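You operate a simulated robot arm through the tools that you are given. There is no shell and no other tool.

You are at the controls of a simulated two-armed robot. One attempt, no reset.

JOB
Seat the teal mouthpiece unit in the small holder and inhale-test it.
Fine: deep drawer and input port closed, switches on inhale and flow, breathing knob at 1. Set down upright: what you pick out.

The check looks at the end state, three seconds after you hand in, the way a careful person would. Anything else that was tipped, shoved, dropped, spilled or broken makes it a failure.

ROBOT AND FRAMES
Two 7-joint arms with three-finger grippers on one trunk that stands fixed in place. Base frame: the origin is at the foot of the trunk, x ahead of it, y to its left, z up. Units: mm, degrees, N and s.
The left shoulder is at [70, 165, 1238], the right one opposite. With the tool pointing down near the work surface each hand reaches from about 100 to 800 mm from the base axis, measured 20 degrees to its own side. Payload 3.91 kg a hand.
The TCP of each hand is the grasp point between the finger pads, 30 mm short of the fingertips. In the tool frame z runs along the fingers and y along their closing line. The gripper opens to 116 mm; its body begins 73 mm behind the TCP.
Orientation is told as [roll, pitch, yaw] about the base's x, y, z axes, in that order, counted from this pose: with the fingers straight down and closing along the base's y, the tool's x points along the base's -x, its y along +y and its z along -z.

CONTROLS
- The arms move only by the tool apply_moves. It takes "left_commands", "right_commands" or both (then of equal length, played together; a hand with none holds still); each is a list of rows, each a list of 3 entries, a list of its own where there are three numbers: the shift along the tool's x, y, z in mm, then the turn, a rotation vector about the tool's x, y, z in degrees, then the closure in counts, from 0 (fully open) to 255 (shut). In form: [[[x, y, z], [rx, ry, rz], hand], ...]. A call has 1 to 20 rows; each row is the pose to reach, as a shift and turn from the pose commanded when the call began, along the tool's axes at that moment. A row lasts 0.2 s, in which the tool goes at most 50 mm and 8.6 degrees; a call with a longer step from one row to the next is refused whole, and so is a gripper value outside its range. A pose out of reach is approached as far as the arm can. The call stops where the force on the tool passes 70 N (or 10 N more than at its start, if that is more) or the arm is blocked; 0.2 s more then pass. Each finger travels about 153 mm/s and halts on what it meets, pressing with about 21 N; the grip force reading is that of the motor and also rises with nothing between the fingers. The clock runs only during rows and for 0.2 s after the last one: add rows that repeat a pose to give the fingers time. The reply holds the time, the measured pose of the TCP, the force on the tool along the base axes, the opening and the grip force, in the units named above and with some noise, with the torque about the TCP (base axes, N m) and any sound that the robot's microphone picked up.
- Cameras (640 x 400 px; columns grow to the right, rows downward): "scene" is now at [139.1, -9.9, 1556.1]; the picture's right is [-0.11, -0.99, 0.00], its down [-0.56, 0.06, -0.82] and it looks along [0.82, -0.09, -0.57] (base axes); focal length 214 px, centre (320, 200). "left" rides on the left gripper at [75, 17, -88] in its tool frame; the picture's right is [-0.22, 0.97, 0.00], its down [-0.70, -0.16, -0.70] and it looks along [-0.68, -0.16, 0.71] (tool axes); focal length 247 px, centre (320, 200). "right" rides on the right gripper at [52, 56, -88] in its tool frame; the picture's right is [-0.73, 0.68, 0.00], its down [-0.49, -0.52, -0.70] and it looks along [-0.48, -0.51, 0.71] (tool axes); focal length 247 px, centre (320, 200). There is no depth. A picture from a camera that has moved, and an enlarged one, comes with that camera's place and axes in the base frame and with its lens.
- grab_frame(camera): a new picture of that camera. The clock stands still meanwhile.
- move_column(by): slides the trunk up (or, below 0, down) by that many mm; the arms and the scene camera ride with it, the base frame stays. It gives what a move gives, with no picture.
- head_to(pan, tilt): turns the head with the scene camera to pan (to the left, within 86 degrees either way) and tilt (down, from -29 to 69), counted from straight ahead of the robot. It gives what a move gives.
- enlarge(camera, box): a new picture of the part [left, top, right, bottom] of that camera's present view, enlarged. The clock stands still meanwhile.
- finish_job(): hands the job in; it is judged then, once.

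Nothing tells you positions but the pictures and the camera data. Unless the task says otherwise, let go and move clear before handing in.

The tools are called after "Emit:" by a JSON object that holds its "op" and its "data". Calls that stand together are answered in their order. apply_moves: Moves the arms, as the interface text tells. Its arguments: {"type":"object","properties":{"left_commands":{"type":"array"},"right_commands":{"type":"array"}},"required":[]} The other tools are called the same way: move_column (by) moves the trunk up or down; head_to (pan, tilt) turns the head that bears the scene camera; grab_frame (camera) takes a picture; enlarge (camera, box) takes an enlarged picture of a part of a camera's view; finish_job () hands the job in.

At the start:

```text
t: 0.0
left_ee_pos: [488.3, 160.0, 1554.7]
left_tool_rot: [0.0, 0.0, 0.1]
left_ft_force: [0.0, -0.4, 0.0]
left_ft_torque: [0.0, 0.02, 0.04]
left_width: 115.9
left_gripper_force: 0.1
right_ee_pos: [545.4, -353.6, 1502.4]
right_tool_rot: [0.0, 0.0, 0.0]
right_ft_force: [0.0, -0.7, -0.5]
right_ft_torque: [0.01, -0.04, 0.01]
right_width: 116.3
right_gripper_force: 0.1
trunk travel left (down, up): [-775.0, 65.0]
head pan, tilt (commanded): [-6.1, 34.4]
```

scene: 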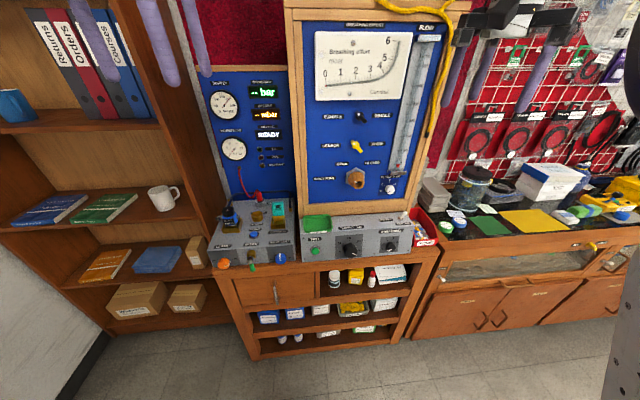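
right: 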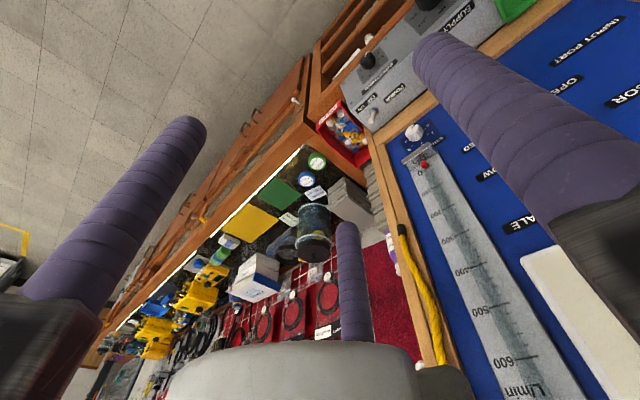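
left: 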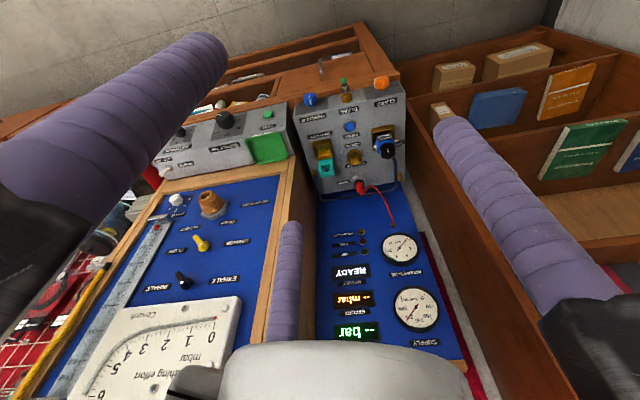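

I see a blue test panel with a breathing-effort dial, a grey control box on the left (with teal and other connectors), a second grey box, and drawers and shelves below. First I'll enlarge the key regions to find the mouthpiece unit, holder, drawer, switches, port and knob.

Emit:
{"op": "enlarge", "data": {"camera": "scene", "box": [200, 180, 320, 275]}}

Emit:
{"op": "enlarge", "data": {"camera": "scene", "box": [290, 10, 450, 110]}}

Emit:
{"op": "enlarge", "data": {"camera": "scene", "box": [290, 95, 450, 195]}}

Emit:
{"op": "enlarge", "data": {"camera": "scene", "box": [290, 200, 440, 290]}}

Emit:
{"op": "enlarge", "data": {"camera": "scene", "box": [220, 255, 430, 375]}}

Emit:
{"op": "enlarge", "data": {"camera": "scene", "box": [200, 65, 300, 195]}}

Emit:
{"op": "enlarge", "data": {"camera": "scene", "box": [410, 150, 640, 290]}}

```text
4.21 times, centred on (260, 228) of scene
camera zoom: at [139.1, -9.9, 1556.1], right [-0.11, -0.99, 0.0], down [-0.56, 0.06, -0.82], along [0.82, -0.09, -0.57], focal length 903 px, centre (573, 84)
```

zoom: 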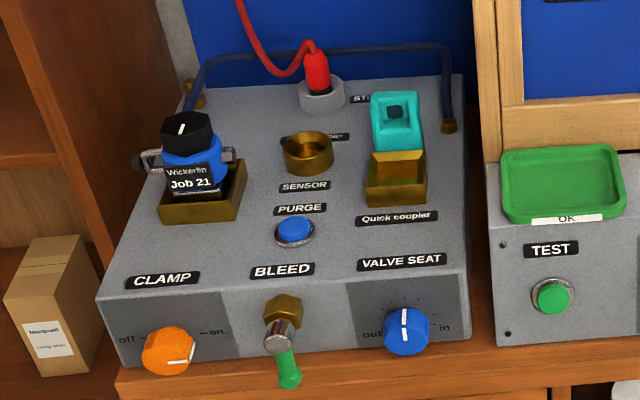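

```text
4.00 times, centred on (370, 60) of scene
camera zoom: at [139.1, -9.9, 1556.1], right [-0.11, -0.99, 0.0], down [-0.56, 0.06, -0.82], along [0.82, -0.09, -0.57], focal length 858 px, centre (120, 760)
```

zoom: 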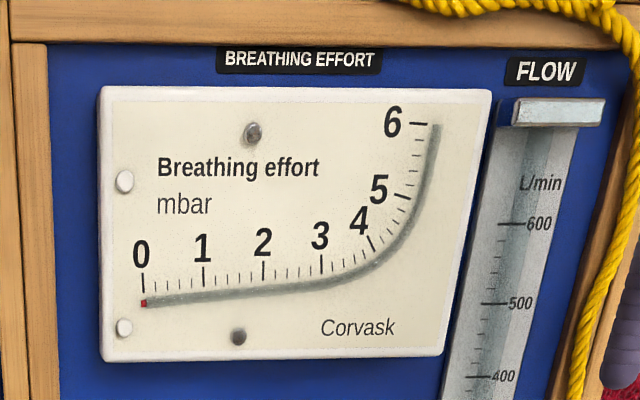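

```text
4.00 times, centred on (370, 145) of scene
camera zoom: at [139.1, -9.9, 1556.1], right [-0.11, -0.99, 0.0], down [-0.56, 0.06, -0.82], along [0.82, -0.09, -0.57], focal length 858 px, centre (120, 420)
```

zoom: 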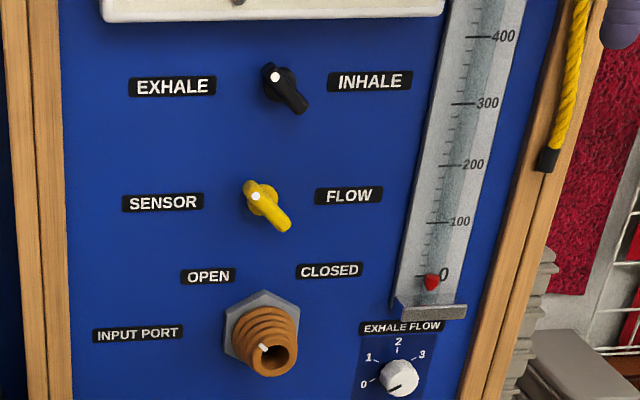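

```text
4.27 times, centred on (365, 245) of scene
camera zoom: at [139.1, -9.9, 1556.1], right [-0.11, -0.99, 0.0], down [-0.56, 0.06, -0.82], along [0.82, -0.09, -0.57], focal length 915 px, centre (128, 8)
```

zoom: 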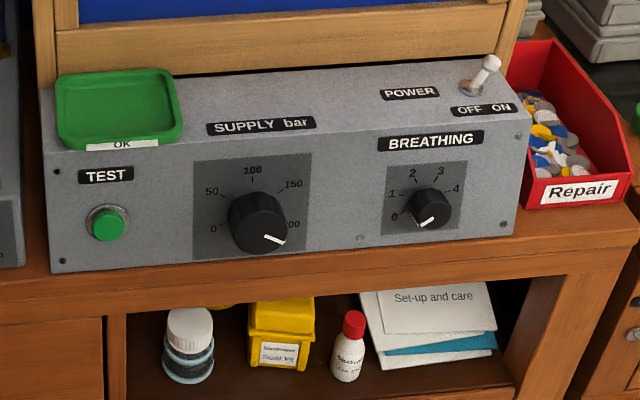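

```text
3.05 times, centred on (325, 315) of scene
camera zoom: at [139.1, -9.9, 1556.1], right [-0.11, -0.99, 0.0], down [-0.56, 0.06, -0.82], along [0.82, -0.09, -0.57], focal length 654 px, centre (305, -150)
```

zoom: 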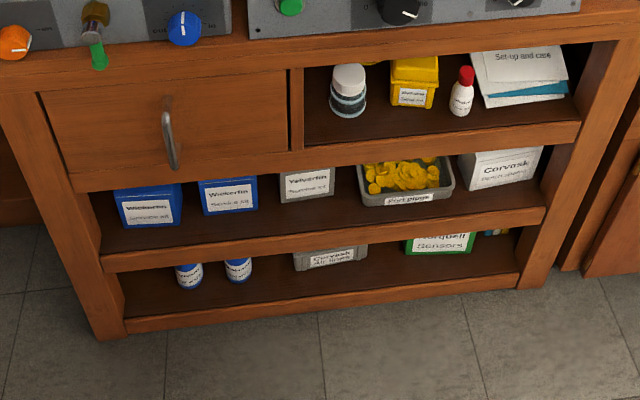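

```text
3.08 times, centred on (250, 130) of scene
camera zoom: at [139.1, -9.9, 1556.1], right [-0.11, -0.99, 0.0], down [-0.56, 0.06, -0.82], along [0.82, -0.09, -0.57], focal length 660 px, centre (535, 415)
```

zoom: 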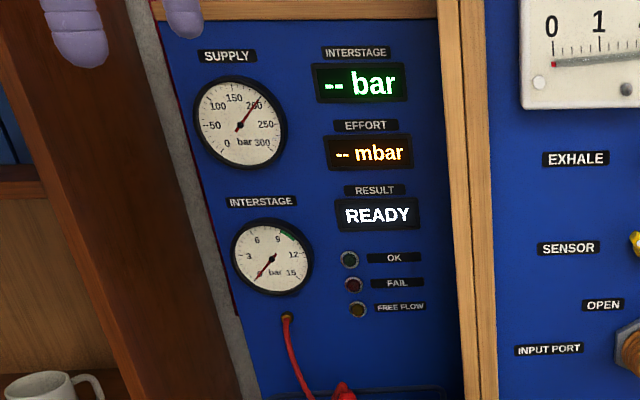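

```text
2.78 times, centred on (525, 220) of scene
camera zoom: at [139.1, -9.9, 1556.1], right [-0.11, -0.99, 0.0], down [-0.56, 0.06, -0.82], along [0.82, -0.09, -0.57], focal length 597 px, centre (-250, 144)
```

zoom: 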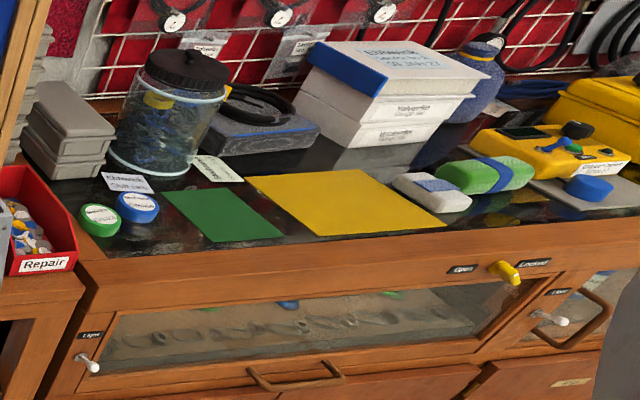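

The panel is large and there is more around it, so I'll look left and right and down to find the deep drawer, the small holder and the teal unit.

Emit:
{"op": "head_to", "data": {"pan": -50, "tilt": 35}}

Emit:
{"op": "grab_frame", "data": {"camera": "scene"}}

Emit:
{"op": "enlarge", "data": {"camera": "scene", "box": [0, 100, 320, 300]}}

Emit:
{"op": "enlarge", "data": {"camera": "scene", "box": [320, 100, 640, 300]}}

Emit:
{"op": "head_to", "data": {"pan": 35, "tilt": 30}}

Emit:
{"op": "grab_frame", "data": {"camera": "scene"}}

Emit:
{"op": "enlarge", "data": {"camera": "scene", "box": [200, 100, 640, 375]}}

```text
t: 1.1
left_ee_pos: [488.6, 159.5, 1554.0]
left_tool_rot: [0.0, 0.0, 0.0]
left_ft_force: [0.3, -0.2, 0.2]
left_ft_torque: [0.01, -0.04, 0.04]
left_width: 116.3
left_gripper_force: 0.1
right_ee_pos: [545.0, -354.3, 1501.6]
right_tool_rot: [0.0, 0.0, 0.1]
right_ft_force: [0.6, -0.6, -0.5]
right_ft_torque: [0.03, -0.03, -0.02]
right_width: 116.1
right_gripper_force: 0.1
trunk travel left (down, up): [-775.0, 65.0]
head pan, tilt (commanded): [-50.0, 35.0]
```

```text
taken
camera scene: at [107.9, -67.9, 1555.2], right [-0.77, -0.64, 0.0], down [-0.37, 0.44, -0.82], along [0.53, -0.63, -0.57], focal length 214 px, centre (320, 200)
```

scene: 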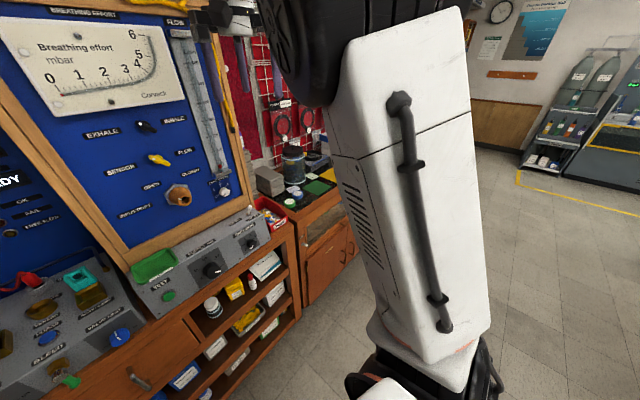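

```text
2.00 times, centred on (160, 200) of scene
camera zoom: at [107.9, -67.9, 1555.2], right [-0.77, -0.64, 0.0], down [-0.37, 0.44, -0.82], along [0.53, -0.63, -0.57], focal length 429 px, centre (640, 200)
```

zoom: 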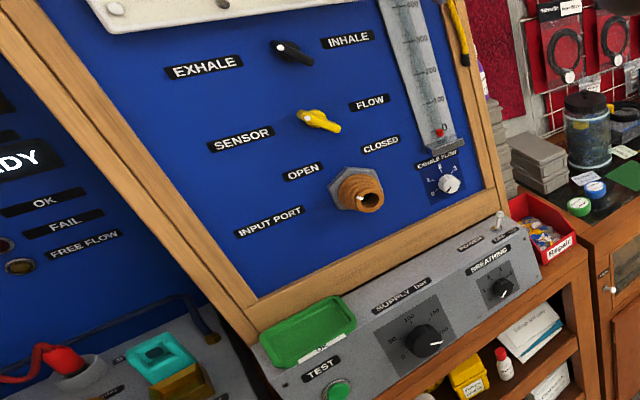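

```text
2.00 times, centred on (480, 200) of scene
camera zoom: at [107.9, -67.9, 1555.2], right [-0.77, -0.64, 0.0], down [-0.37, 0.44, -0.82], along [0.53, -0.63, -0.57], focal length 429 px, centre (0, 200)
```

zoom: 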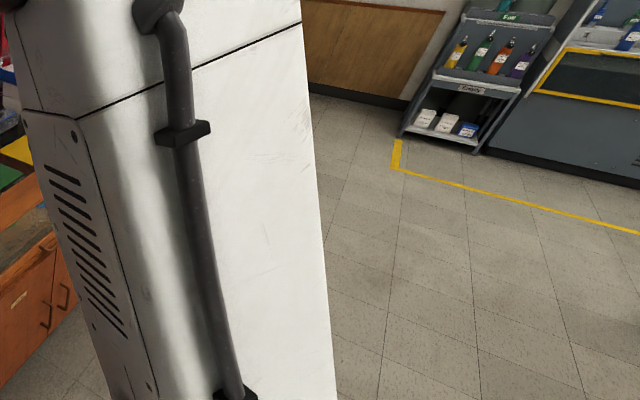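

```text
t: 2.7
left_ee_pos: [488.0, 159.3, 1555.0]
left_tool_rot: [-0.1, -0.1, 0.0]
left_ft_force: [0.1, -0.5, -0.4]
left_ft_torque: [-0.03, 0.01, 0.02]
left_width: 116.1
left_gripper_force: 0.0
right_ee_pos: [544.6, -353.2, 1501.9]
right_tool_rot: [0.0, 0.0, 0.0]
right_ft_force: [0.7, -1.4, 0.2]
right_ft_torque: [0.02, 0.01, -0.03]
right_width: 116.0
right_gripper_force: 0.0
trunk travel left (down, up): [-775.0, 65.0]
head pan, tilt (commanded): [35.0, 30.0]
```

```text
taken
camera scene: at [125.4, 51.3, 1563.0], right [0.57, -0.82, 0.0], down [-0.41, -0.29, -0.87], along [0.71, 0.5, -0.5], focal length 214 px, centre (320, 200)
```

scene: 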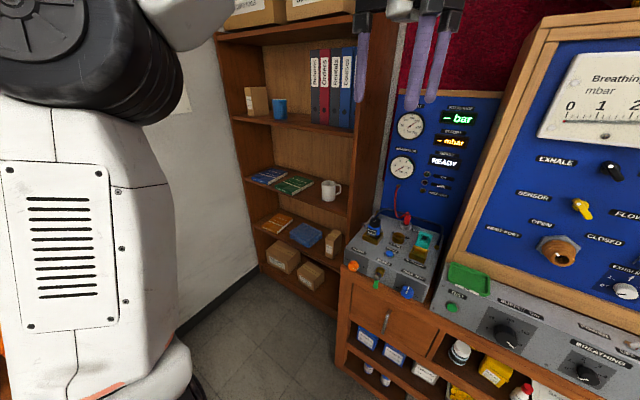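

```text
1.45 times, centred on (420, 238) of scene
camera zoom: at [125.4, 51.3, 1563.0], right [0.57, -0.82, 0.0], down [-0.41, -0.29, -0.87], along [0.71, 0.5, -0.5], focal length 312 px, centre (174, 146)
```

zoom: 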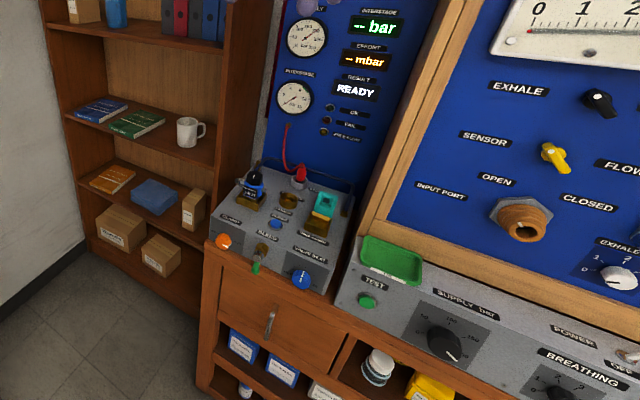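

I see the shelves, the test bench and the side bench, but the teal item by the quick coupler needs a closer look. I'll look back at the bench centre from different head angles.

Emit:
{"op": "head_to", "data": {"pan": 10, "tilt": 50}}

Emit:
{"op": "grab_frame", "data": {"camera": "scene"}}

Emit:
{"op": "enlarge", "data": {"camera": "scene", "box": [250, 100, 410, 200]}}

Emit:
{"op": "enlarge", "data": {"camera": "left", "box": [290, 70, 450, 200]}}

Emit:
{"op": "enlarge", "data": {"camera": "right", "box": [200, 60, 460, 260]}}

```text
t: 3.6
left_ee_pos: [487.2, 159.4, 1553.3]
left_tool_rot: [0.0, 0.0, 0.0]
left_ft_force: [-0.5, -0.2, -0.7]
left_ft_torque: [0.01, 0.0, 0.03]
left_width: 116.1
left_gripper_force: 0.1
right_ee_pos: [545.1, -354.9, 1501.8]
right_tool_rot: [0.1, 0.0, 0.0]
right_ft_force: [-0.2, -0.9, -0.6]
right_ft_torque: [-0.01, 0.03, 0.01]
right_width: 116.1
right_gripper_force: 0.0
trunk travel left (down, up): [-775.0, 65.0]
head pan, tilt (commanded): [10.0, 50.0]
```

```text
taken
camera scene: at [127.1, 12.9, 1533.5], right [0.17, -0.98, 0.0], down [-0.75, -0.13, -0.64], along [0.63, 0.11, -0.77], focal length 214 px, centre (320, 200)
```

scene: 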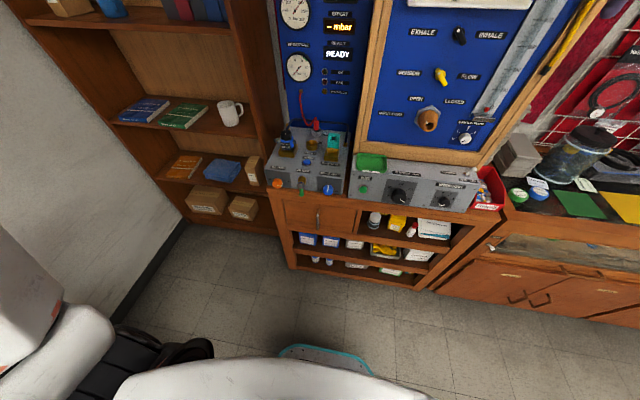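

```text
4.00 times, centred on (330, 150) of scene
camera zoom: at [127.1, 12.9, 1533.5], right [0.17, -0.98, 0.0], down [-0.75, -0.13, -0.64], along [0.63, 0.11, -0.77], focal length 858 px, centre (280, 400)
```

zoom: 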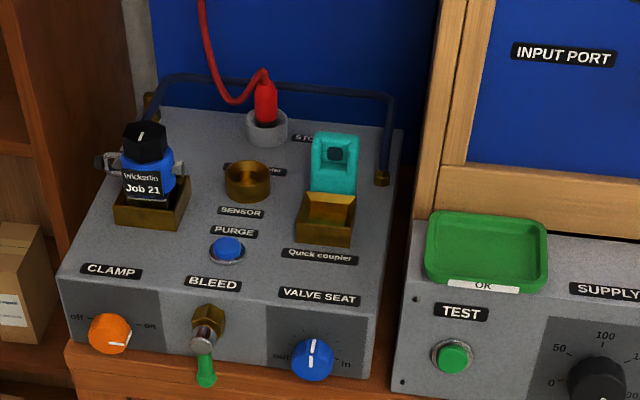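

```text
3.08 times, centred on (370, 135) of left
camera zoom: at [412.1, 175.8, 1642.7], right [0.22, 0.97, 0.0], down [0.7, -0.16, 0.7], along [0.68, -0.16, -0.71], focal length 760 px, centre (166, 400)
```

zoom: 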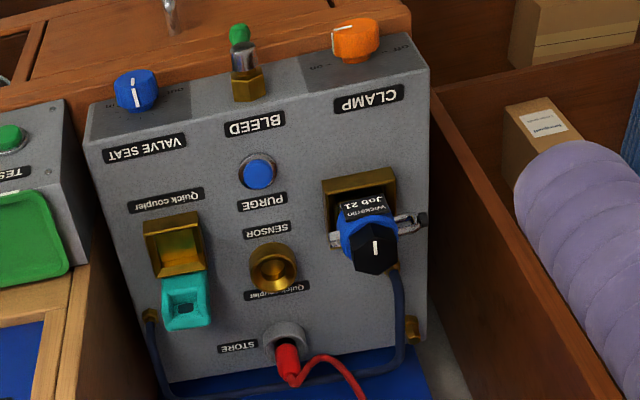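

```text
2.00 times, centred on (330, 160) of right
camera zoom: at [492.8, -297.4, 1588.7], right [0.73, 0.68, 0.0], down [0.49, -0.52, 0.7], along [0.48, -0.51, -0.71], focal length 494 px, centre (300, 280)
```

zoom: 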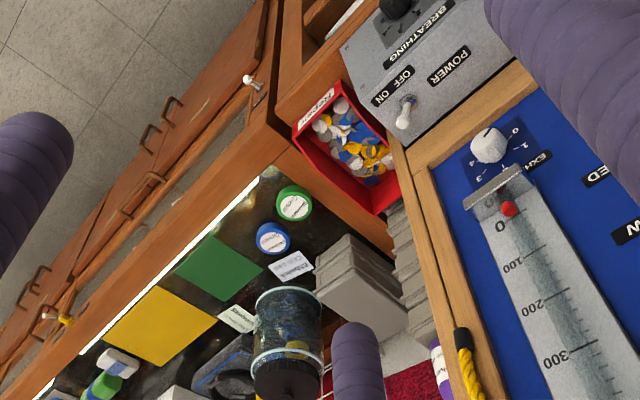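

The teal piece sits beside the brass quick-coupler cup on the left control box, at roughly x 879, y 87, z 1015. I'll bring the left arm's camera in for a closer look at the box and the drawer below.

Emit:
{"op": "apply_moves", "data": {"left_commands": [[[-16, 0, 44], [0, 0, 0], 0], [[-32, 0, 88], [0, 0, 0], 0], [[-48, 0, 132], [0, 0, 0], 0], [[-64, 0, 176], [0, 0, 0], 0], [[-80, 0, 220], [0, 0, 0], 0], [[-96, 0, 264], [0, 0, 0], 0], [[-100, 0, 285], [0, 0, 0], 0]]}}

Emit:
{"op": "grab_frame", "data": {"camera": "left"}}

Emit:
{"op": "head_to", "data": {"pan": -6, "tilt": 40}}

Emit:
{"op": "grab_frame", "data": {"camera": "scene"}}

```text
t: 5.2
left_ee_pos: [586.1, 157.6, 1270.9]
left_tool_rot: [0.0, 0.0, 0.0]
left_ft_force: [0.1, 0.4, -1.1]
left_ft_torque: [0.04, 0.01, 0.0]
left_width: 115.9
left_gripper_force: 0.1
right_ee_pos: [544.8, -354.8, 1502.8]
right_tool_rot: [-0.1, 0.0, 0.0]
right_ft_force: [-0.7, 0.6, 0.2]
right_ft_torque: [0.0, -0.01, 0.0]
right_width: 115.8
right_gripper_force: 0.0
trunk travel left (down, up): [-775.0, 65.0]
head pan, tilt (commanded): [10.0, 50.0]
```

```text
taken
camera left: at [511.0, 174.2, 1358.7], right [0.22, 0.97, 0.0], down [0.7, -0.16, 0.7], along [0.68, -0.16, -0.71], focal length 247 px, centre (320, 200)
```

left: 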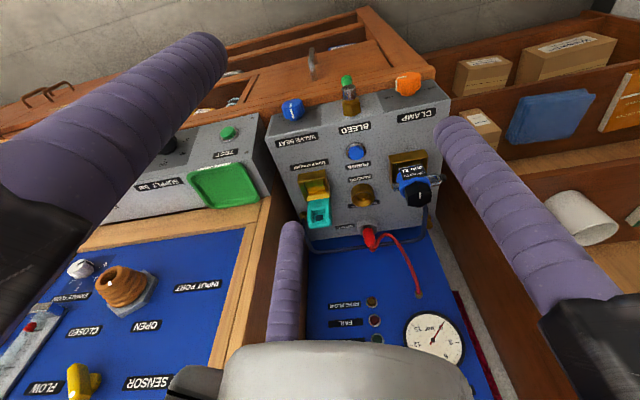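

```text
t: 6.0
left_ee_pos: [586.7, 159.9, 1271.3]
left_tool_rot: [0.0, -0.1, 0.0]
left_ft_force: [-0.4, 1.0, 1.6]
left_ft_torque: [-0.02, -0.01, -0.01]
left_width: 116.0
left_gripper_force: 0.0
right_ee_pos: [544.2, -353.7, 1503.0]
right_tool_rot: [0.0, 0.0, 0.1]
right_ft_force: [-0.1, 0.4, 0.3]
right_ft_torque: [-0.02, -0.03, 0.01]
right_width: 116.2
right_gripper_force: 0.0
trunk travel left (down, up): [-775.0, 65.0]
head pan, tilt (commanded): [-6.0, 40.0]
```

```text
taken
camera scene: at [136.0, -8.9, 1547.6], right [-0.1, -0.99, 0.0], down [-0.64, 0.07, -0.77], along [0.76, -0.08, -0.64], focal length 214 px, centre (320, 200)
```

scene: 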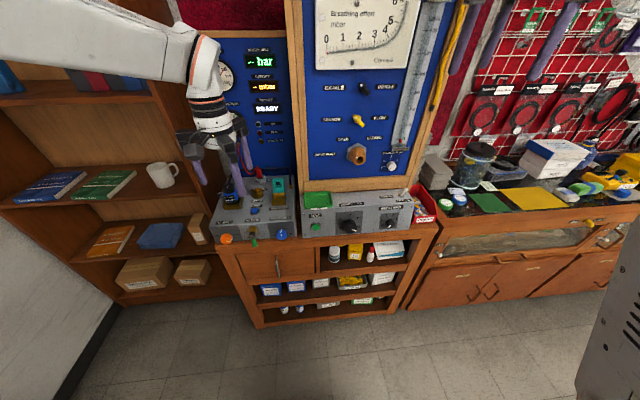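

Emit:
{"op": "enlarge", "data": {"camera": "left", "box": [260, 70, 460, 250]}}

Emit:
{"op": "enlarge", "data": {"camera": "left", "box": [0, 220, 270, 400]}}

Emit:
{"op": "enlarge", "data": {"camera": "left", "box": [290, 140, 390, 240]}}

Emit:
{"op": "enlarge", "data": {"camera": "left", "box": [190, 30, 430, 130]}}

```text
2.22 times, centred on (360, 160) of left
camera zoom: at [511.7, 175.7, 1358.5], right [0.22, 0.97, 0.0], down [0.7, -0.16, 0.7], along [0.68, -0.16, -0.71], focal length 549 px, centre (231, 289)
```

zoom: 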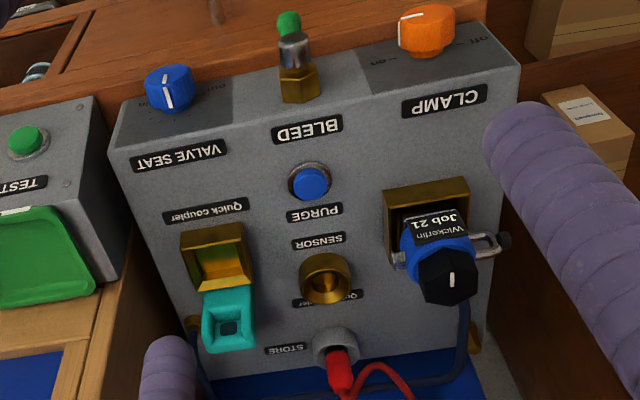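

```text
2.22 times, centred on (135, 310) of left
camera zoom: at [511.7, 175.7, 1358.5], right [0.22, 0.97, 0.0], down [0.7, -0.16, 0.7], along [0.68, -0.16, -0.71], focal length 549 px, centre (731, -44)
```

zoom: 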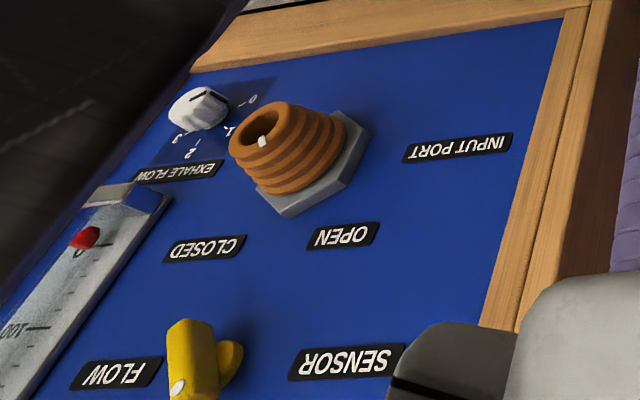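

```text
4.00 times, centred on (340, 190) of left
camera zoom: at [511.7, 175.7, 1358.5], right [0.22, 0.97, 0.0], down [0.7, -0.16, 0.7], along [0.68, -0.16, -0.71], focal length 988 px, centre (240, 240)
```

zoom: 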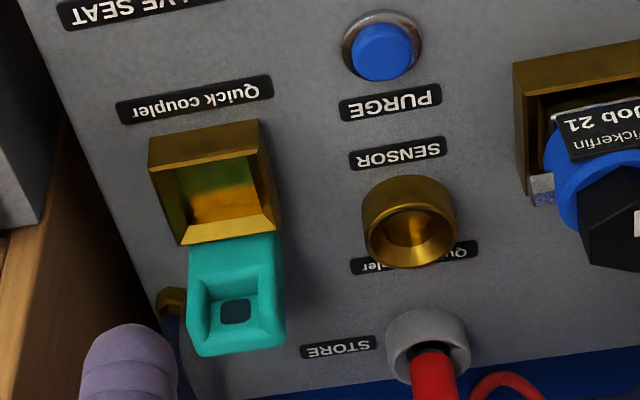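

```text
2.67 times, centred on (310, 80) of left
camera zoom: at [511.7, 175.7, 1358.5], right [0.22, 0.97, 0.0], down [0.7, -0.16, 0.7], along [0.68, -0.16, -0.71], focal length 659 px, centre (347, 520)
```

zoom: 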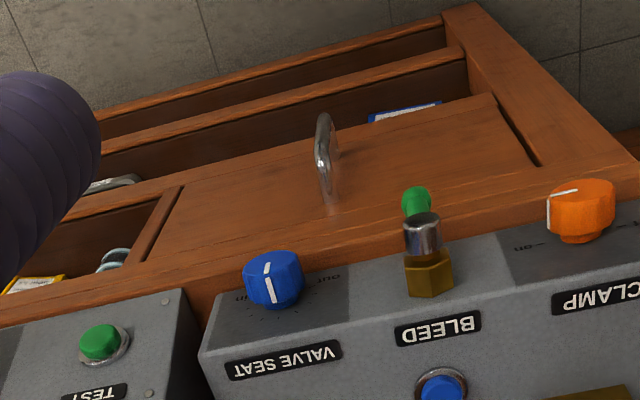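

The brass cup labelled "Quick coupler" looks like the small holder, with a teal piece directly behind it. Before deciding, I'll check the right bench and the lower shelves for other teal units or drawers.

Emit:
{"op": "head_to", "data": {"pan": -28, "tilt": 40}}

Emit:
{"op": "grab_frame", "data": {"camera": "scene"}}

Emit:
{"op": "enlarge", "data": {"camera": "scene", "box": [200, 50, 480, 225]}}

Emit:
{"op": "enlarge", "data": {"camera": "scene", "box": [200, 170, 520, 370]}}

```text
t: 6.8
left_ee_pos: [585.9, 158.0, 1269.7]
left_tool_rot: [-0.1, -0.1, 0.0]
left_ft_force: [-0.2, -0.3, 0.5]
left_ft_torque: [0.01, -0.01, 0.02]
left_width: 116.3
left_gripper_force: 0.1
right_ee_pos: [544.4, -353.5, 1501.5]
right_tool_rot: [0.0, 0.0, 0.0]
right_ft_force: [0.5, 0.3, -0.2]
right_ft_torque: [0.0, 0.03, -0.01]
right_width: 115.9
right_gripper_force: 0.1
trunk travel left (down, up): [-775.0, 65.0]
head pan, tilt (commanded): [-28.0, 40.0]
```

```text
taken
camera scene: at [126.3, -40.5, 1547.6], right [-0.47, -0.88, 0.0], down [-0.57, 0.3, -0.77], along [0.68, -0.36, -0.64], focal length 214 px, centre (320, 200)
```

scene: 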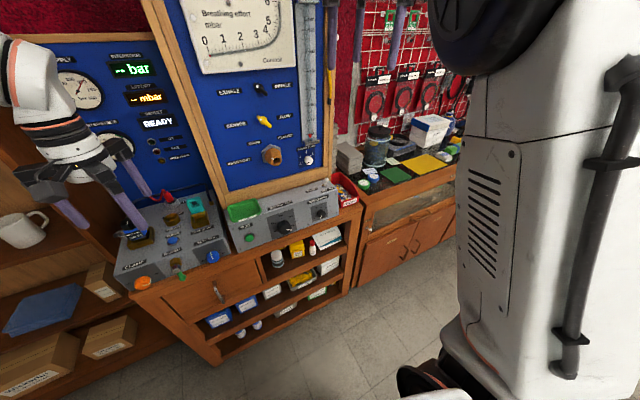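

```text
2.29 times, centred on (340, 138) of scene
camera zoom: at [126.3, -40.5, 1547.6], right [-0.47, -0.88, 0.0], down [-0.57, 0.3, -0.77], along [0.68, -0.36, -0.64], focal length 490 px, centre (274, 343)
```

zoom: 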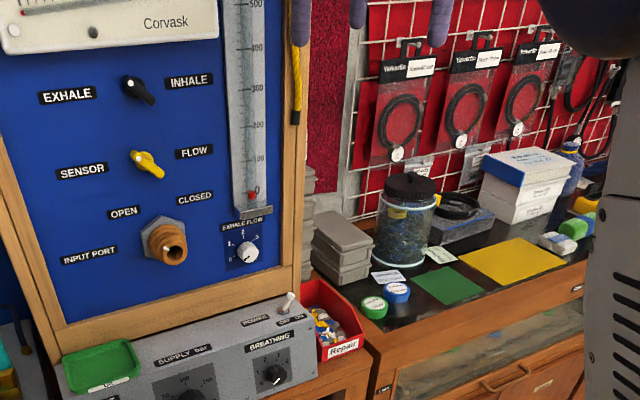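

```text
2.00 times, centred on (360, 270) of scene
camera zoom: at [126.3, -40.5, 1547.6], right [-0.47, -0.88, 0.0], down [-0.57, 0.3, -0.77], along [0.68, -0.36, -0.64], focal length 429 px, centre (240, 60)
```

zoom: 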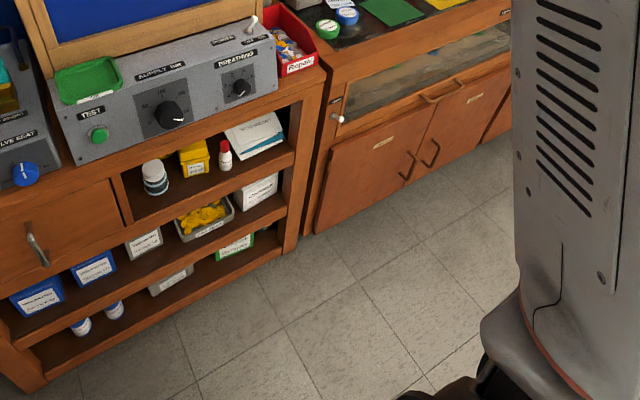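

No other teal unit shows on the surfaces. I'll bring the left camera lower and closer over the control box to look into the small brass cup and at the teal piece.

Emit:
{"op": "apply_moves", "data": {"left_commands": [[[-25, -10, 30], [0, 0, 0], 0], [[-50, -20, 60], [0, 0, 0], 0], [[-75, -30, 90], [0, 0, 0], 0], [[-95, -40, 115], [0, 0, 0], 0], [[-95, -40, 115], [0, 0, 0], 0]]}}

Emit:
{"op": "grab_frame", "data": {"camera": "left"}}

Emit:
{"op": "enlarge", "data": {"camera": "left", "box": [200, 150, 440, 300]}}

```text
t: 8.0
left_ee_pos: [682.9, 119.5, 1154.3]
left_tool_rot: [0.0, 0.0, 0.0]
left_ft_force: [0.2, 0.7, -0.2]
left_ft_torque: [-0.02, -0.07, 0.02]
left_width: 115.8
left_gripper_force: 0.0
right_ee_pos: [544.3, -353.9, 1502.5]
right_tool_rot: [0.0, -0.1, 0.0]
right_ft_force: [1.0, -0.5, -1.1]
right_ft_torque: [0.02, -0.01, -0.01]
right_width: 115.9
right_gripper_force: 0.0
trunk travel left (down, up): [-775.0, 65.0]
head pan, tilt (commanded): [-28.0, 40.0]
```

```text
taken
camera left: at [607.3, 136.1, 1242.7], right [0.22, 0.97, 0.0], down [0.7, -0.16, 0.7], along [0.68, -0.16, -0.71], focal length 247 px, centre (320, 200)
```

left: 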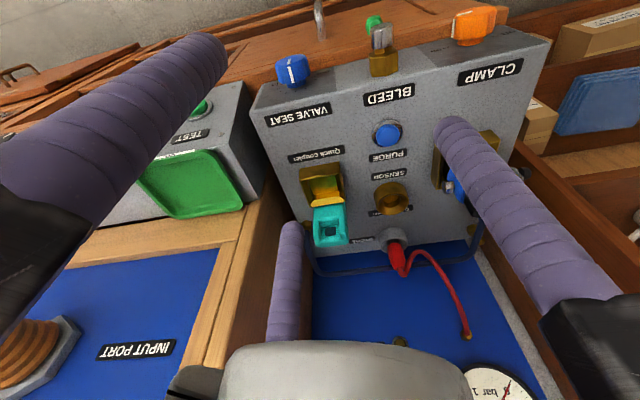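

```text
2.67 times, centred on (320, 225) of left
camera zoom: at [607.3, 136.1, 1242.7], right [0.22, 0.97, 0.0], down [0.7, -0.16, 0.7], along [0.68, -0.16, -0.71], focal length 659 px, centre (320, 133)
```

zoom: 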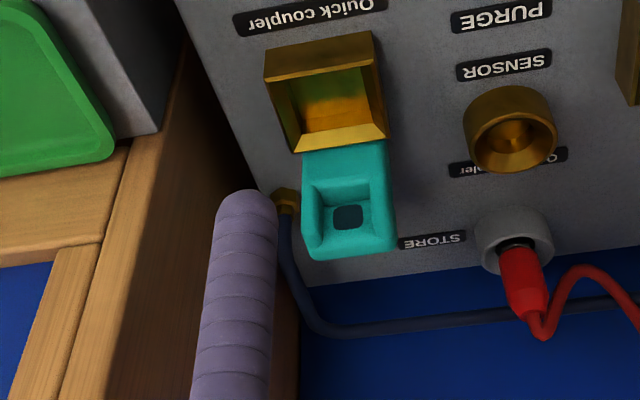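

The brass cup is empty and the teal block behind it may be a fixed part, so the drawer with the vertical handle (near x 680, y 118, z 719) is worth checking. I'll bring the left hand back and down in front of it, pitched forward.

Emit:
{"op": "apply_moves", "data": {"left_commands": [[[45, 0, 0], [0, 0, 0], 0], [[90, 0, 0], [0, 0, 0], 0], [[135, 0, 20], [0, 0, 0], 0], [[163, 0, 58], [0, -8, 0], 0], [[185, 0, 100], [0, -16, 0], 0], [[195, 0, 145], [0, -24, 0], 0], [[200, 0, 190], [0, -32, 0], 0], [[200, 0, 235], [0, -40, 0], 0], [[200, 0, 280], [0, -45, 0], 0], [[200, 0, 320], [0, -45, 0], 0], [[200, 0, 320], [0, -45, 0], 0]]}}

Emit:
{"op": "grab_frame", "data": {"camera": "left"}}

Emit:
{"op": "head_to", "data": {"pan": 5, "tilt": 50}}

Emit:
{"op": "grab_frame", "data": {"camera": "scene"}}

```text
t: 10.4
left_ee_pos: [440.5, 327.6, 909.7]
left_tool_rot: [-8.6, -43.4, -0.9]
left_ft_force: [0.6, -0.1, -0.2]
left_ft_torque: [-0.03, 0.01, 0.0]
left_width: 115.9
left_gripper_force: 0.0
left hand out of reach, approached as far as the arm can: row 3, 4, 5, 6, 7, 8, 9, 10, 11
right_ee_pos: [546.4, -351.9, 1501.2]
right_tool_rot: [0.0, 0.0, 0.1]
right_ft_force: [0.9, 0.8, 0.1]
right_ft_torque: [-0.02, 0.01, -0.03]
right_width: 115.9
right_gripper_force: 0.0
trunk travel left (down, up): [-775.0, 65.0]
head pan, tilt (commanded): [-28.0, 40.0]
```

```text
taken
camera left: at [326.8, 357.8, 919.8], right [0.28, 0.96, 0.05], down [0.01, -0.05, 1.0], along [0.96, -0.28, -0.03], focal length 247 px, centre (320, 200)
```

left: 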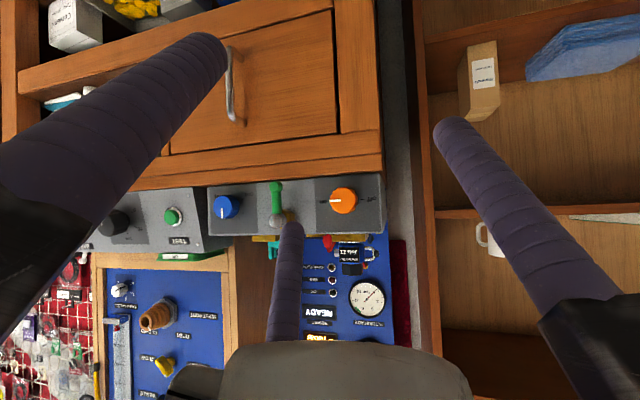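

```text
t: 11.4
left_ee_pos: [439.7, 326.3, 911.5]
left_tool_rot: [-8.5, -43.6, -1.1]
left_ft_force: [0.3, 0.0, 0.0]
left_ft_torque: [0.01, 0.02, 0.02]
left_width: 115.9
left_gripper_force: 0.0
right_ee_pos: [544.6, -353.7, 1502.2]
right_tool_rot: [-0.1, 0.0, -0.1]
right_ft_force: [1.3, -0.3, 0.5]
right_ft_torque: [0.01, 0.0, 0.01]
right_width: 115.8
right_gripper_force: 0.1
trunk travel left (down, up): [-775.0, 65.0]
head pan, tilt (commanded): [5.0, 50.0]
```

```text
taken
camera scene: at [127.8, 6.4, 1533.5], right [0.09, -1.0, 0.0], down [-0.76, -0.07, -0.64], along [0.64, 0.06, -0.77], focal length 214 px, centre (320, 200)
```

scene: 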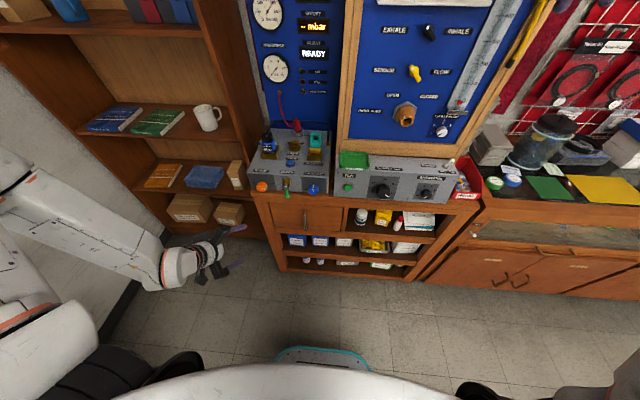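

The arm cannot fold close to the body in that pose, so the hand ended up out to the left. I'll check what pose is now commanded with a zero move before re-planning.

Emit:
{"op": "apply_moves", "data": {"left_commands": [[[0, 0, 0], [0, 0, 0], 0]]}}

Emit:
{"op": "enlarge", "data": {"camera": "left", "box": [130, 0, 400, 170]}}

Emit:
{"op": "enlarge", "data": {"camera": "left", "box": [70, 170, 410, 370]}}

```text
t: 11.8
left_ee_pos: [440.1, 325.8, 910.3]
left_tool_rot: [-8.5, -43.4, -1.0]
left_ft_force: [0.4, -0.4, 0.4]
left_ft_torque: [0.02, -0.02, 0.0]
left_width: 115.9
left_gripper_force: 0.0
right_ee_pos: [544.3, -353.5, 1502.0]
right_tool_rot: [0.0, 0.0, -0.1]
right_ft_force: [0.4, 0.4, 0.2]
right_ft_torque: [-0.03, -0.01, 0.03]
right_width: 116.1
right_gripper_force: 0.1
trunk travel left (down, up): [-775.0, 65.0]
head pan, tilt (commanded): [5.0, 50.0]
```

```text
2.35 times, centred on (265, 85) of left
camera zoom: at [326.8, 356.6, 920.7], right [0.28, 0.96, 0.05], down [0.01, -0.05, 1.0], along [0.96, -0.28, -0.03], focal length 581 px, centre (449, 471)
```

zoom: 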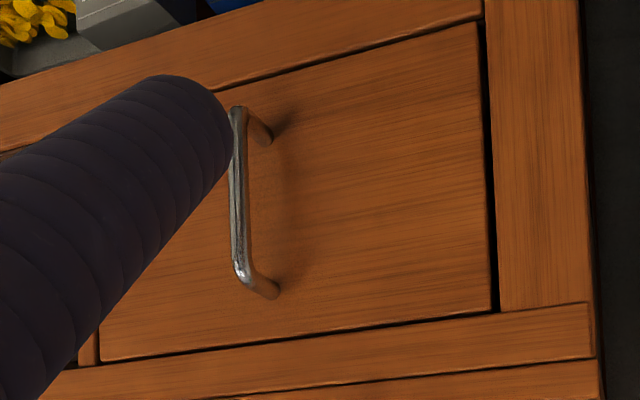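

```text
1.88 times, centred on (240, 270) of left
camera zoom: at [326.8, 356.6, 920.7], right [0.28, 0.96, 0.05], down [0.01, -0.05, 1.0], along [0.96, -0.28, -0.03], focal length 465 px, centre (471, 68)
```

zoom: 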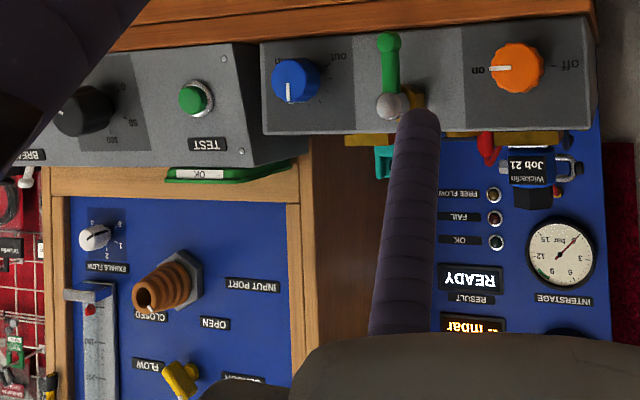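

The commanded pose follows the actual one, which is good. The handle is a vertical bar about 120 mm long standing 38 mm off the drawer face. I'll raise the trunk for more folding room and bring the left hand in front of the handle at a 50° pitch.

Emit:
{"op": "move_column", "data": {"by": 65}}

Emit:
{"op": "apply_moves", "data": {"left_commands": [[[8.5, -20.5, 36.7], [-1.2, -0.8, 0], 0], [[17, -41, 73.5], [-2.3, -1.6, 0], 0], [[25.5, -61.5, 110], [-3.5, -2.5, 0], 0], [[34, -82, 147], [-4.6, -3.3, -0.1], 0], [[42.4, -102.5, 183.6], [-5.8, -4.1, -0.1], 0], [[51, -123, 220], [-6.9, -5, -0.1], 0], [[59.4, -143.6, 257], [-8, -5.8, -0.2], 0], [[67.9, -164, 293.8], [-9.2, -6.6, -0.2], 0], [[67.9, -164, 293.8], [-9.2, -6.6, -0.2], 0]]}}

Emit:
{"op": "grab_frame", "data": {"camera": "left"}}

Emit:
{"op": "grab_frame", "data": {"camera": "scene"}}

```text
t: 12.9
left_ee_pos: [440.2, 326.0, 975.7]
left_tool_rot: [-8.5, -43.5, -0.9]
left_ft_force: [-1.1, 0.1, -0.4]
left_ft_torque: [0.02, 0.02, -0.03]
left_width: 116.2
left_gripper_force: 0.0
right_ee_pos: [545.5, -353.7, 1566.6]
right_tool_rot: [0.0, 0.0, 0.1]
right_ft_force: [-0.1, -0.5, 0.5]
right_ft_torque: [-0.01, 0.01, 0.01]
right_width: 115.8
right_gripper_force: 0.1
trunk travel left (down, up): [-840.0, 0.0]
head pan, tilt (commanded): [5.0, 50.0]
```

```text
t: 15.1
left_ee_pos: [566.4, 227.1, 862.1]
left_tool_rot: [10.7, -61.1, -27.4]
left_ft_force: [-0.2, 0.1, 0.6]
left_ft_torque: [0.01, -0.03, 0.03]
left_width: 116.0
left_gripper_force: 0.1
left hand out of reach, approached as far as the arm can: row 1, 2, 3, 4, 5, 6, 7, 8, 9
right_ee_pos: [543.6, -353.9, 1567.4]
right_tool_rot: [0.0, -0.1, 0.0]
right_ft_force: [0.1, 0.3, 0.5]
right_ft_torque: [0.03, -0.02, -0.04]
right_width: 116.0
right_gripper_force: 0.2
trunk travel left (down, up): [-840.0, 0.0]
head pan, tilt (commanded): [5.0, 50.0]
stopped in row 9 (left hand): the arm was blocked; the commanded pose is now the measured one
```

```text
taken
camera left: at [464.5, 279.3, 840.0], right [0.4, 0.87, 0.28], down [-0.34, -0.14, 0.93], along [0.85, -0.46, 0.24], focal length 247 px, centre (320, 200)
```

left: 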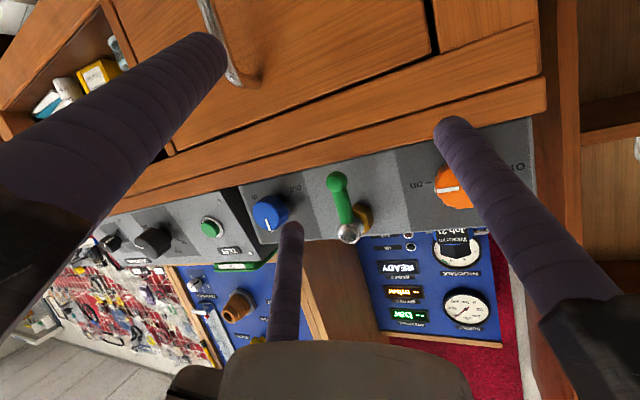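

```text
taken
camera scene: at [127.2, 5.1, 1598.6], right [0.09, -1.0, 0.0], down [-0.76, -0.07, -0.64], along [0.64, 0.06, -0.77], focal length 214 px, centre (320, 200)
```

scene: 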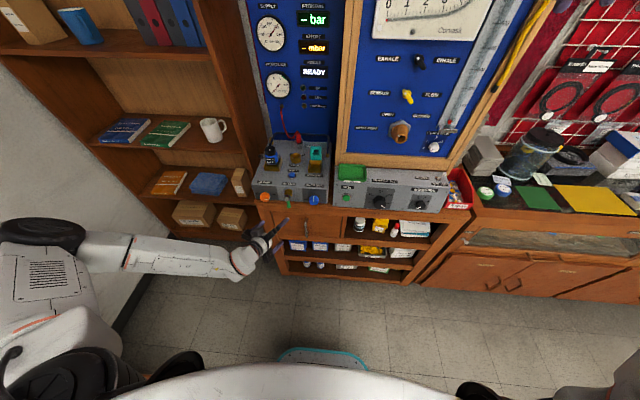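

The arm is in a poorly folded posture and got blocked in free space in front of the cabinet. I'll bring the left hand back up to its original upright posture; after that I'll lower the trunk instead, so the arm can work low in a comfortable configuration.

Emit:
{"op": "apply_moves", "data": {"left_commands": [[[-40.3, 7.4, -8.5], [-0.4, 4.75, -1.46], 0], [[-80.6, 14.8, -17], [-0.8, 9.5, -2.9], 0], [[-121, 22.2, -25.6], [-1.2, 14.25, -4.4], 0], [[-161.3, 29.5, -34.1], [-1.6, 19, -5.8], 0], [[-201.6, 36.9, -42.6], [-1.9, 23.75, -7.3], 0], [[-241.9, 44.3, -51.1], [-2.3, 28.5, -8.8], 0], [[-275.8, 38.3, -79.5], [-2.7, 33.25, -10.2], 0], [[-309.6, 32.2, -107.8], [-3.1, 38, -11.7], 0], [[-343.5, 26.2, -136.2], [-3.5, 42.75, -13.1], 0], [[-377.3, 20.1, -164.6], [-3.9, 47.5, -14.6], 0], [[-411.2, 14.1, -193], [-4.3, 52.25, -16.1], 0], [[-445, 8, -221.3], [-4.7, 57, -17.5], 0], [[-478.9, 2, -249.7], [-5.06, 61.75, -19], 0], [[-478.9, 2, -249.7], [-5.06, 61.75, -19], 0]]}}

Emit:
{"op": "grab_frame", "data": {"camera": "scene"}}

```text
t: 18.1
left_ee_pos: [562.8, 181.8, 1399.4]
left_tool_rot: [-0.2, 0.1, -0.1]
left_ft_force: [-0.5, 0.3, 0.1]
left_ft_torque: [-0.02, 0.01, 0.01]
left_width: 116.0
left_gripper_force: 0.1
left hand out of reach, approached as far as the arm can: row 1, 2, 3, 4, 5, 6, 7, 8
right_ee_pos: [544.4, -352.4, 1567.3]
right_tool_rot: [0.0, 0.1, 0.1]
right_ft_force: [0.0, -0.8, -0.2]
right_ft_torque: [-0.02, 0.02, -0.01]
right_width: 116.0
right_gripper_force: 0.1
trunk travel left (down, up): [-840.0, 0.0]
head pan, tilt (commanded): [5.0, 50.0]
```

```text
taken
camera scene: at [128.0, 7.1, 1598.5], right [0.09, -1.0, 0.0], down [-0.76, -0.07, -0.64], along [0.64, 0.06, -0.77], focal length 214 px, centre (320, 200)
```

scene: 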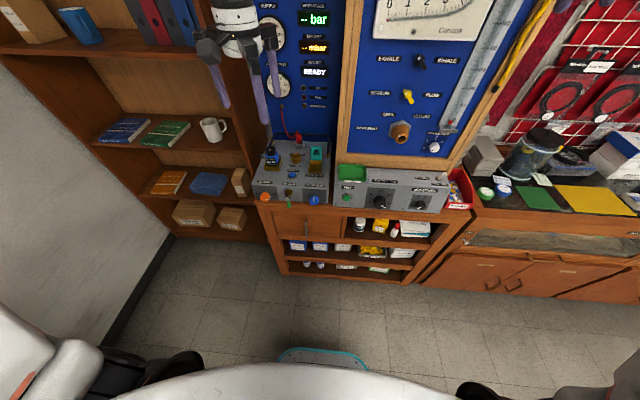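

The left arm is back upright and free. I'll return it to its starting posture and then lower the trunk so both arms come down in a good configuration in front of the cabinet.

Emit:
{"op": "apply_moves", "data": {"left_commands": [[[12, -4, -37], [0, 0, 0], 0], [[25, -7, -74], [0, 0, 0], 0], [[37, -11, -110], [0, 0, 0], 0], [[50, -15, -147], [0, 0, 0], 0], [[62, -18, -184], [0, 0, 0], 0], [[75, -22, -220], [0, 0, 0], 0], [[75, -22, -220], [0, 0, 0], 0]]}}

Emit:
{"op": "move_column", "data": {"by": -400}}

Emit:
{"op": "head_to", "data": {"pan": 0, "tilt": 35}}

Emit:
{"op": "grab_frame", "data": {"camera": "scene"}}

Emit:
{"op": "grab_frame", "data": {"camera": "right"}}

Emit:
{"op": "grab_frame", "data": {"camera": "left"}}

```text
t: 19.7
left_ee_pos: [488.2, 159.3, 1621.5]
left_tool_rot: [0.0, 0.1, 0.0]
left_ft_force: [1.0, 1.0, 0.1]
left_ft_torque: [-0.02, 0.02, 0.01]
left_width: 116.4
left_gripper_force: 0.1
right_ee_pos: [544.9, -354.0, 1567.0]
right_tool_rot: [0.0, 0.0, -0.1]
right_ft_force: [-0.5, -0.3, 0.5]
right_ft_torque: [0.01, -0.01, 0.01]
right_width: 116.2
right_gripper_force: 0.1
trunk travel left (down, up): [-840.0, 0.0]
head pan, tilt (commanded): [5.0, 50.0]
```

```text
t: 23.5
left_ee_pos: [487.2, 159.9, 1220.2]
left_tool_rot: [0.0, 0.0, 0.0]
left_ft_force: [0.2, -0.2, -0.6]
left_ft_torque: [-0.02, 0.0, -0.01]
left_width: 115.9
left_gripper_force: 0.1
right_ee_pos: [545.2, -353.4, 1166.2]
right_tool_rot: [0.0, 0.0, -0.1]
right_ft_force: [0.4, -0.8, 0.6]
right_ft_torque: [-0.01, -0.04, 0.04]
right_width: 116.2
right_gripper_force: 0.0
trunk travel left (down, up): [-440.0, 400.0]
head pan, tilt (commanded): [5.0, 50.0]
```

```text
t: 24.3
left_ee_pos: [488.0, 160.3, 1220.0]
left_tool_rot: [-0.1, 0.0, 0.0]
left_ft_force: [0.7, -0.3, 0.0]
left_ft_torque: [-0.03, -0.01, -0.01]
left_width: 115.9
left_gripper_force: 0.0
right_ee_pos: [546.2, -353.4, 1166.6]
right_tool_rot: [-0.1, 0.0, 0.0]
right_ft_force: [-0.2, -0.5, -0.3]
right_ft_torque: [0.02, 0.02, 0.02]
right_width: 116.0
right_gripper_force: 0.0
trunk travel left (down, up): [-440.0, 400.0]
head pan, tilt (commanded): [0.0, 35.0]
```

```text
taken
camera scene: at [139.2, -0.5, 1220.1], right [0.0, -1.0, 0.0], down [-0.57, 0.0, -0.82], along [0.82, 0.0, -0.57], focal length 214 px, centre (320, 200)
```

scene: 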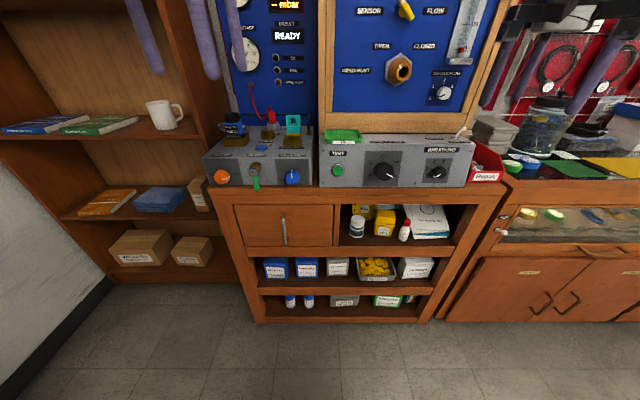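

```text
taken
camera right: at [492.7, -297.2, 1253.9], right [0.73, 0.68, 0.0], down [0.49, -0.52, 0.7], along [0.48, -0.51, -0.71], focal length 247 px, centre (320, 200)
```

right: 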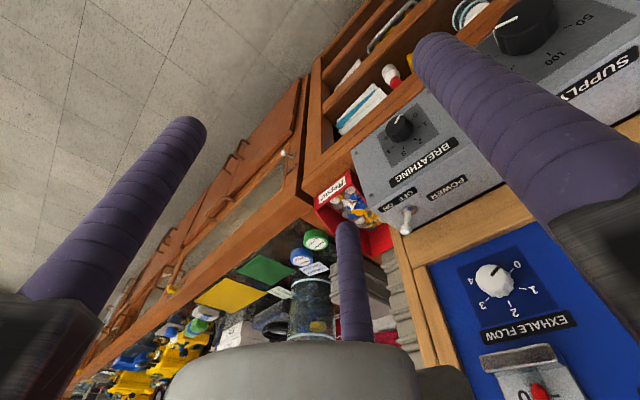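

```text
taken
camera left: at [412.2, 175.6, 1308.7], right [0.22, 0.97, 0.0], down [0.7, -0.16, 0.7], along [0.68, -0.16, -0.71], focal length 247 px, centre (320, 200)
```

left: 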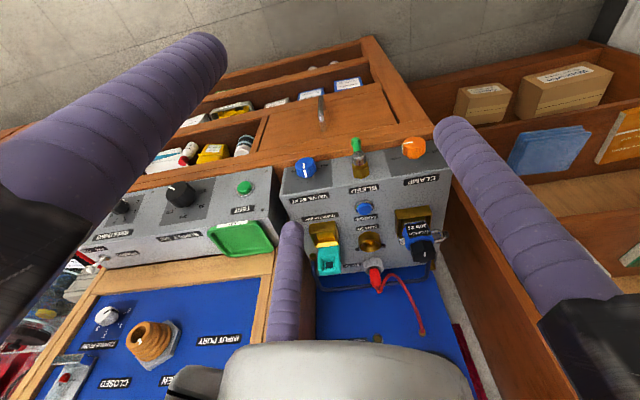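

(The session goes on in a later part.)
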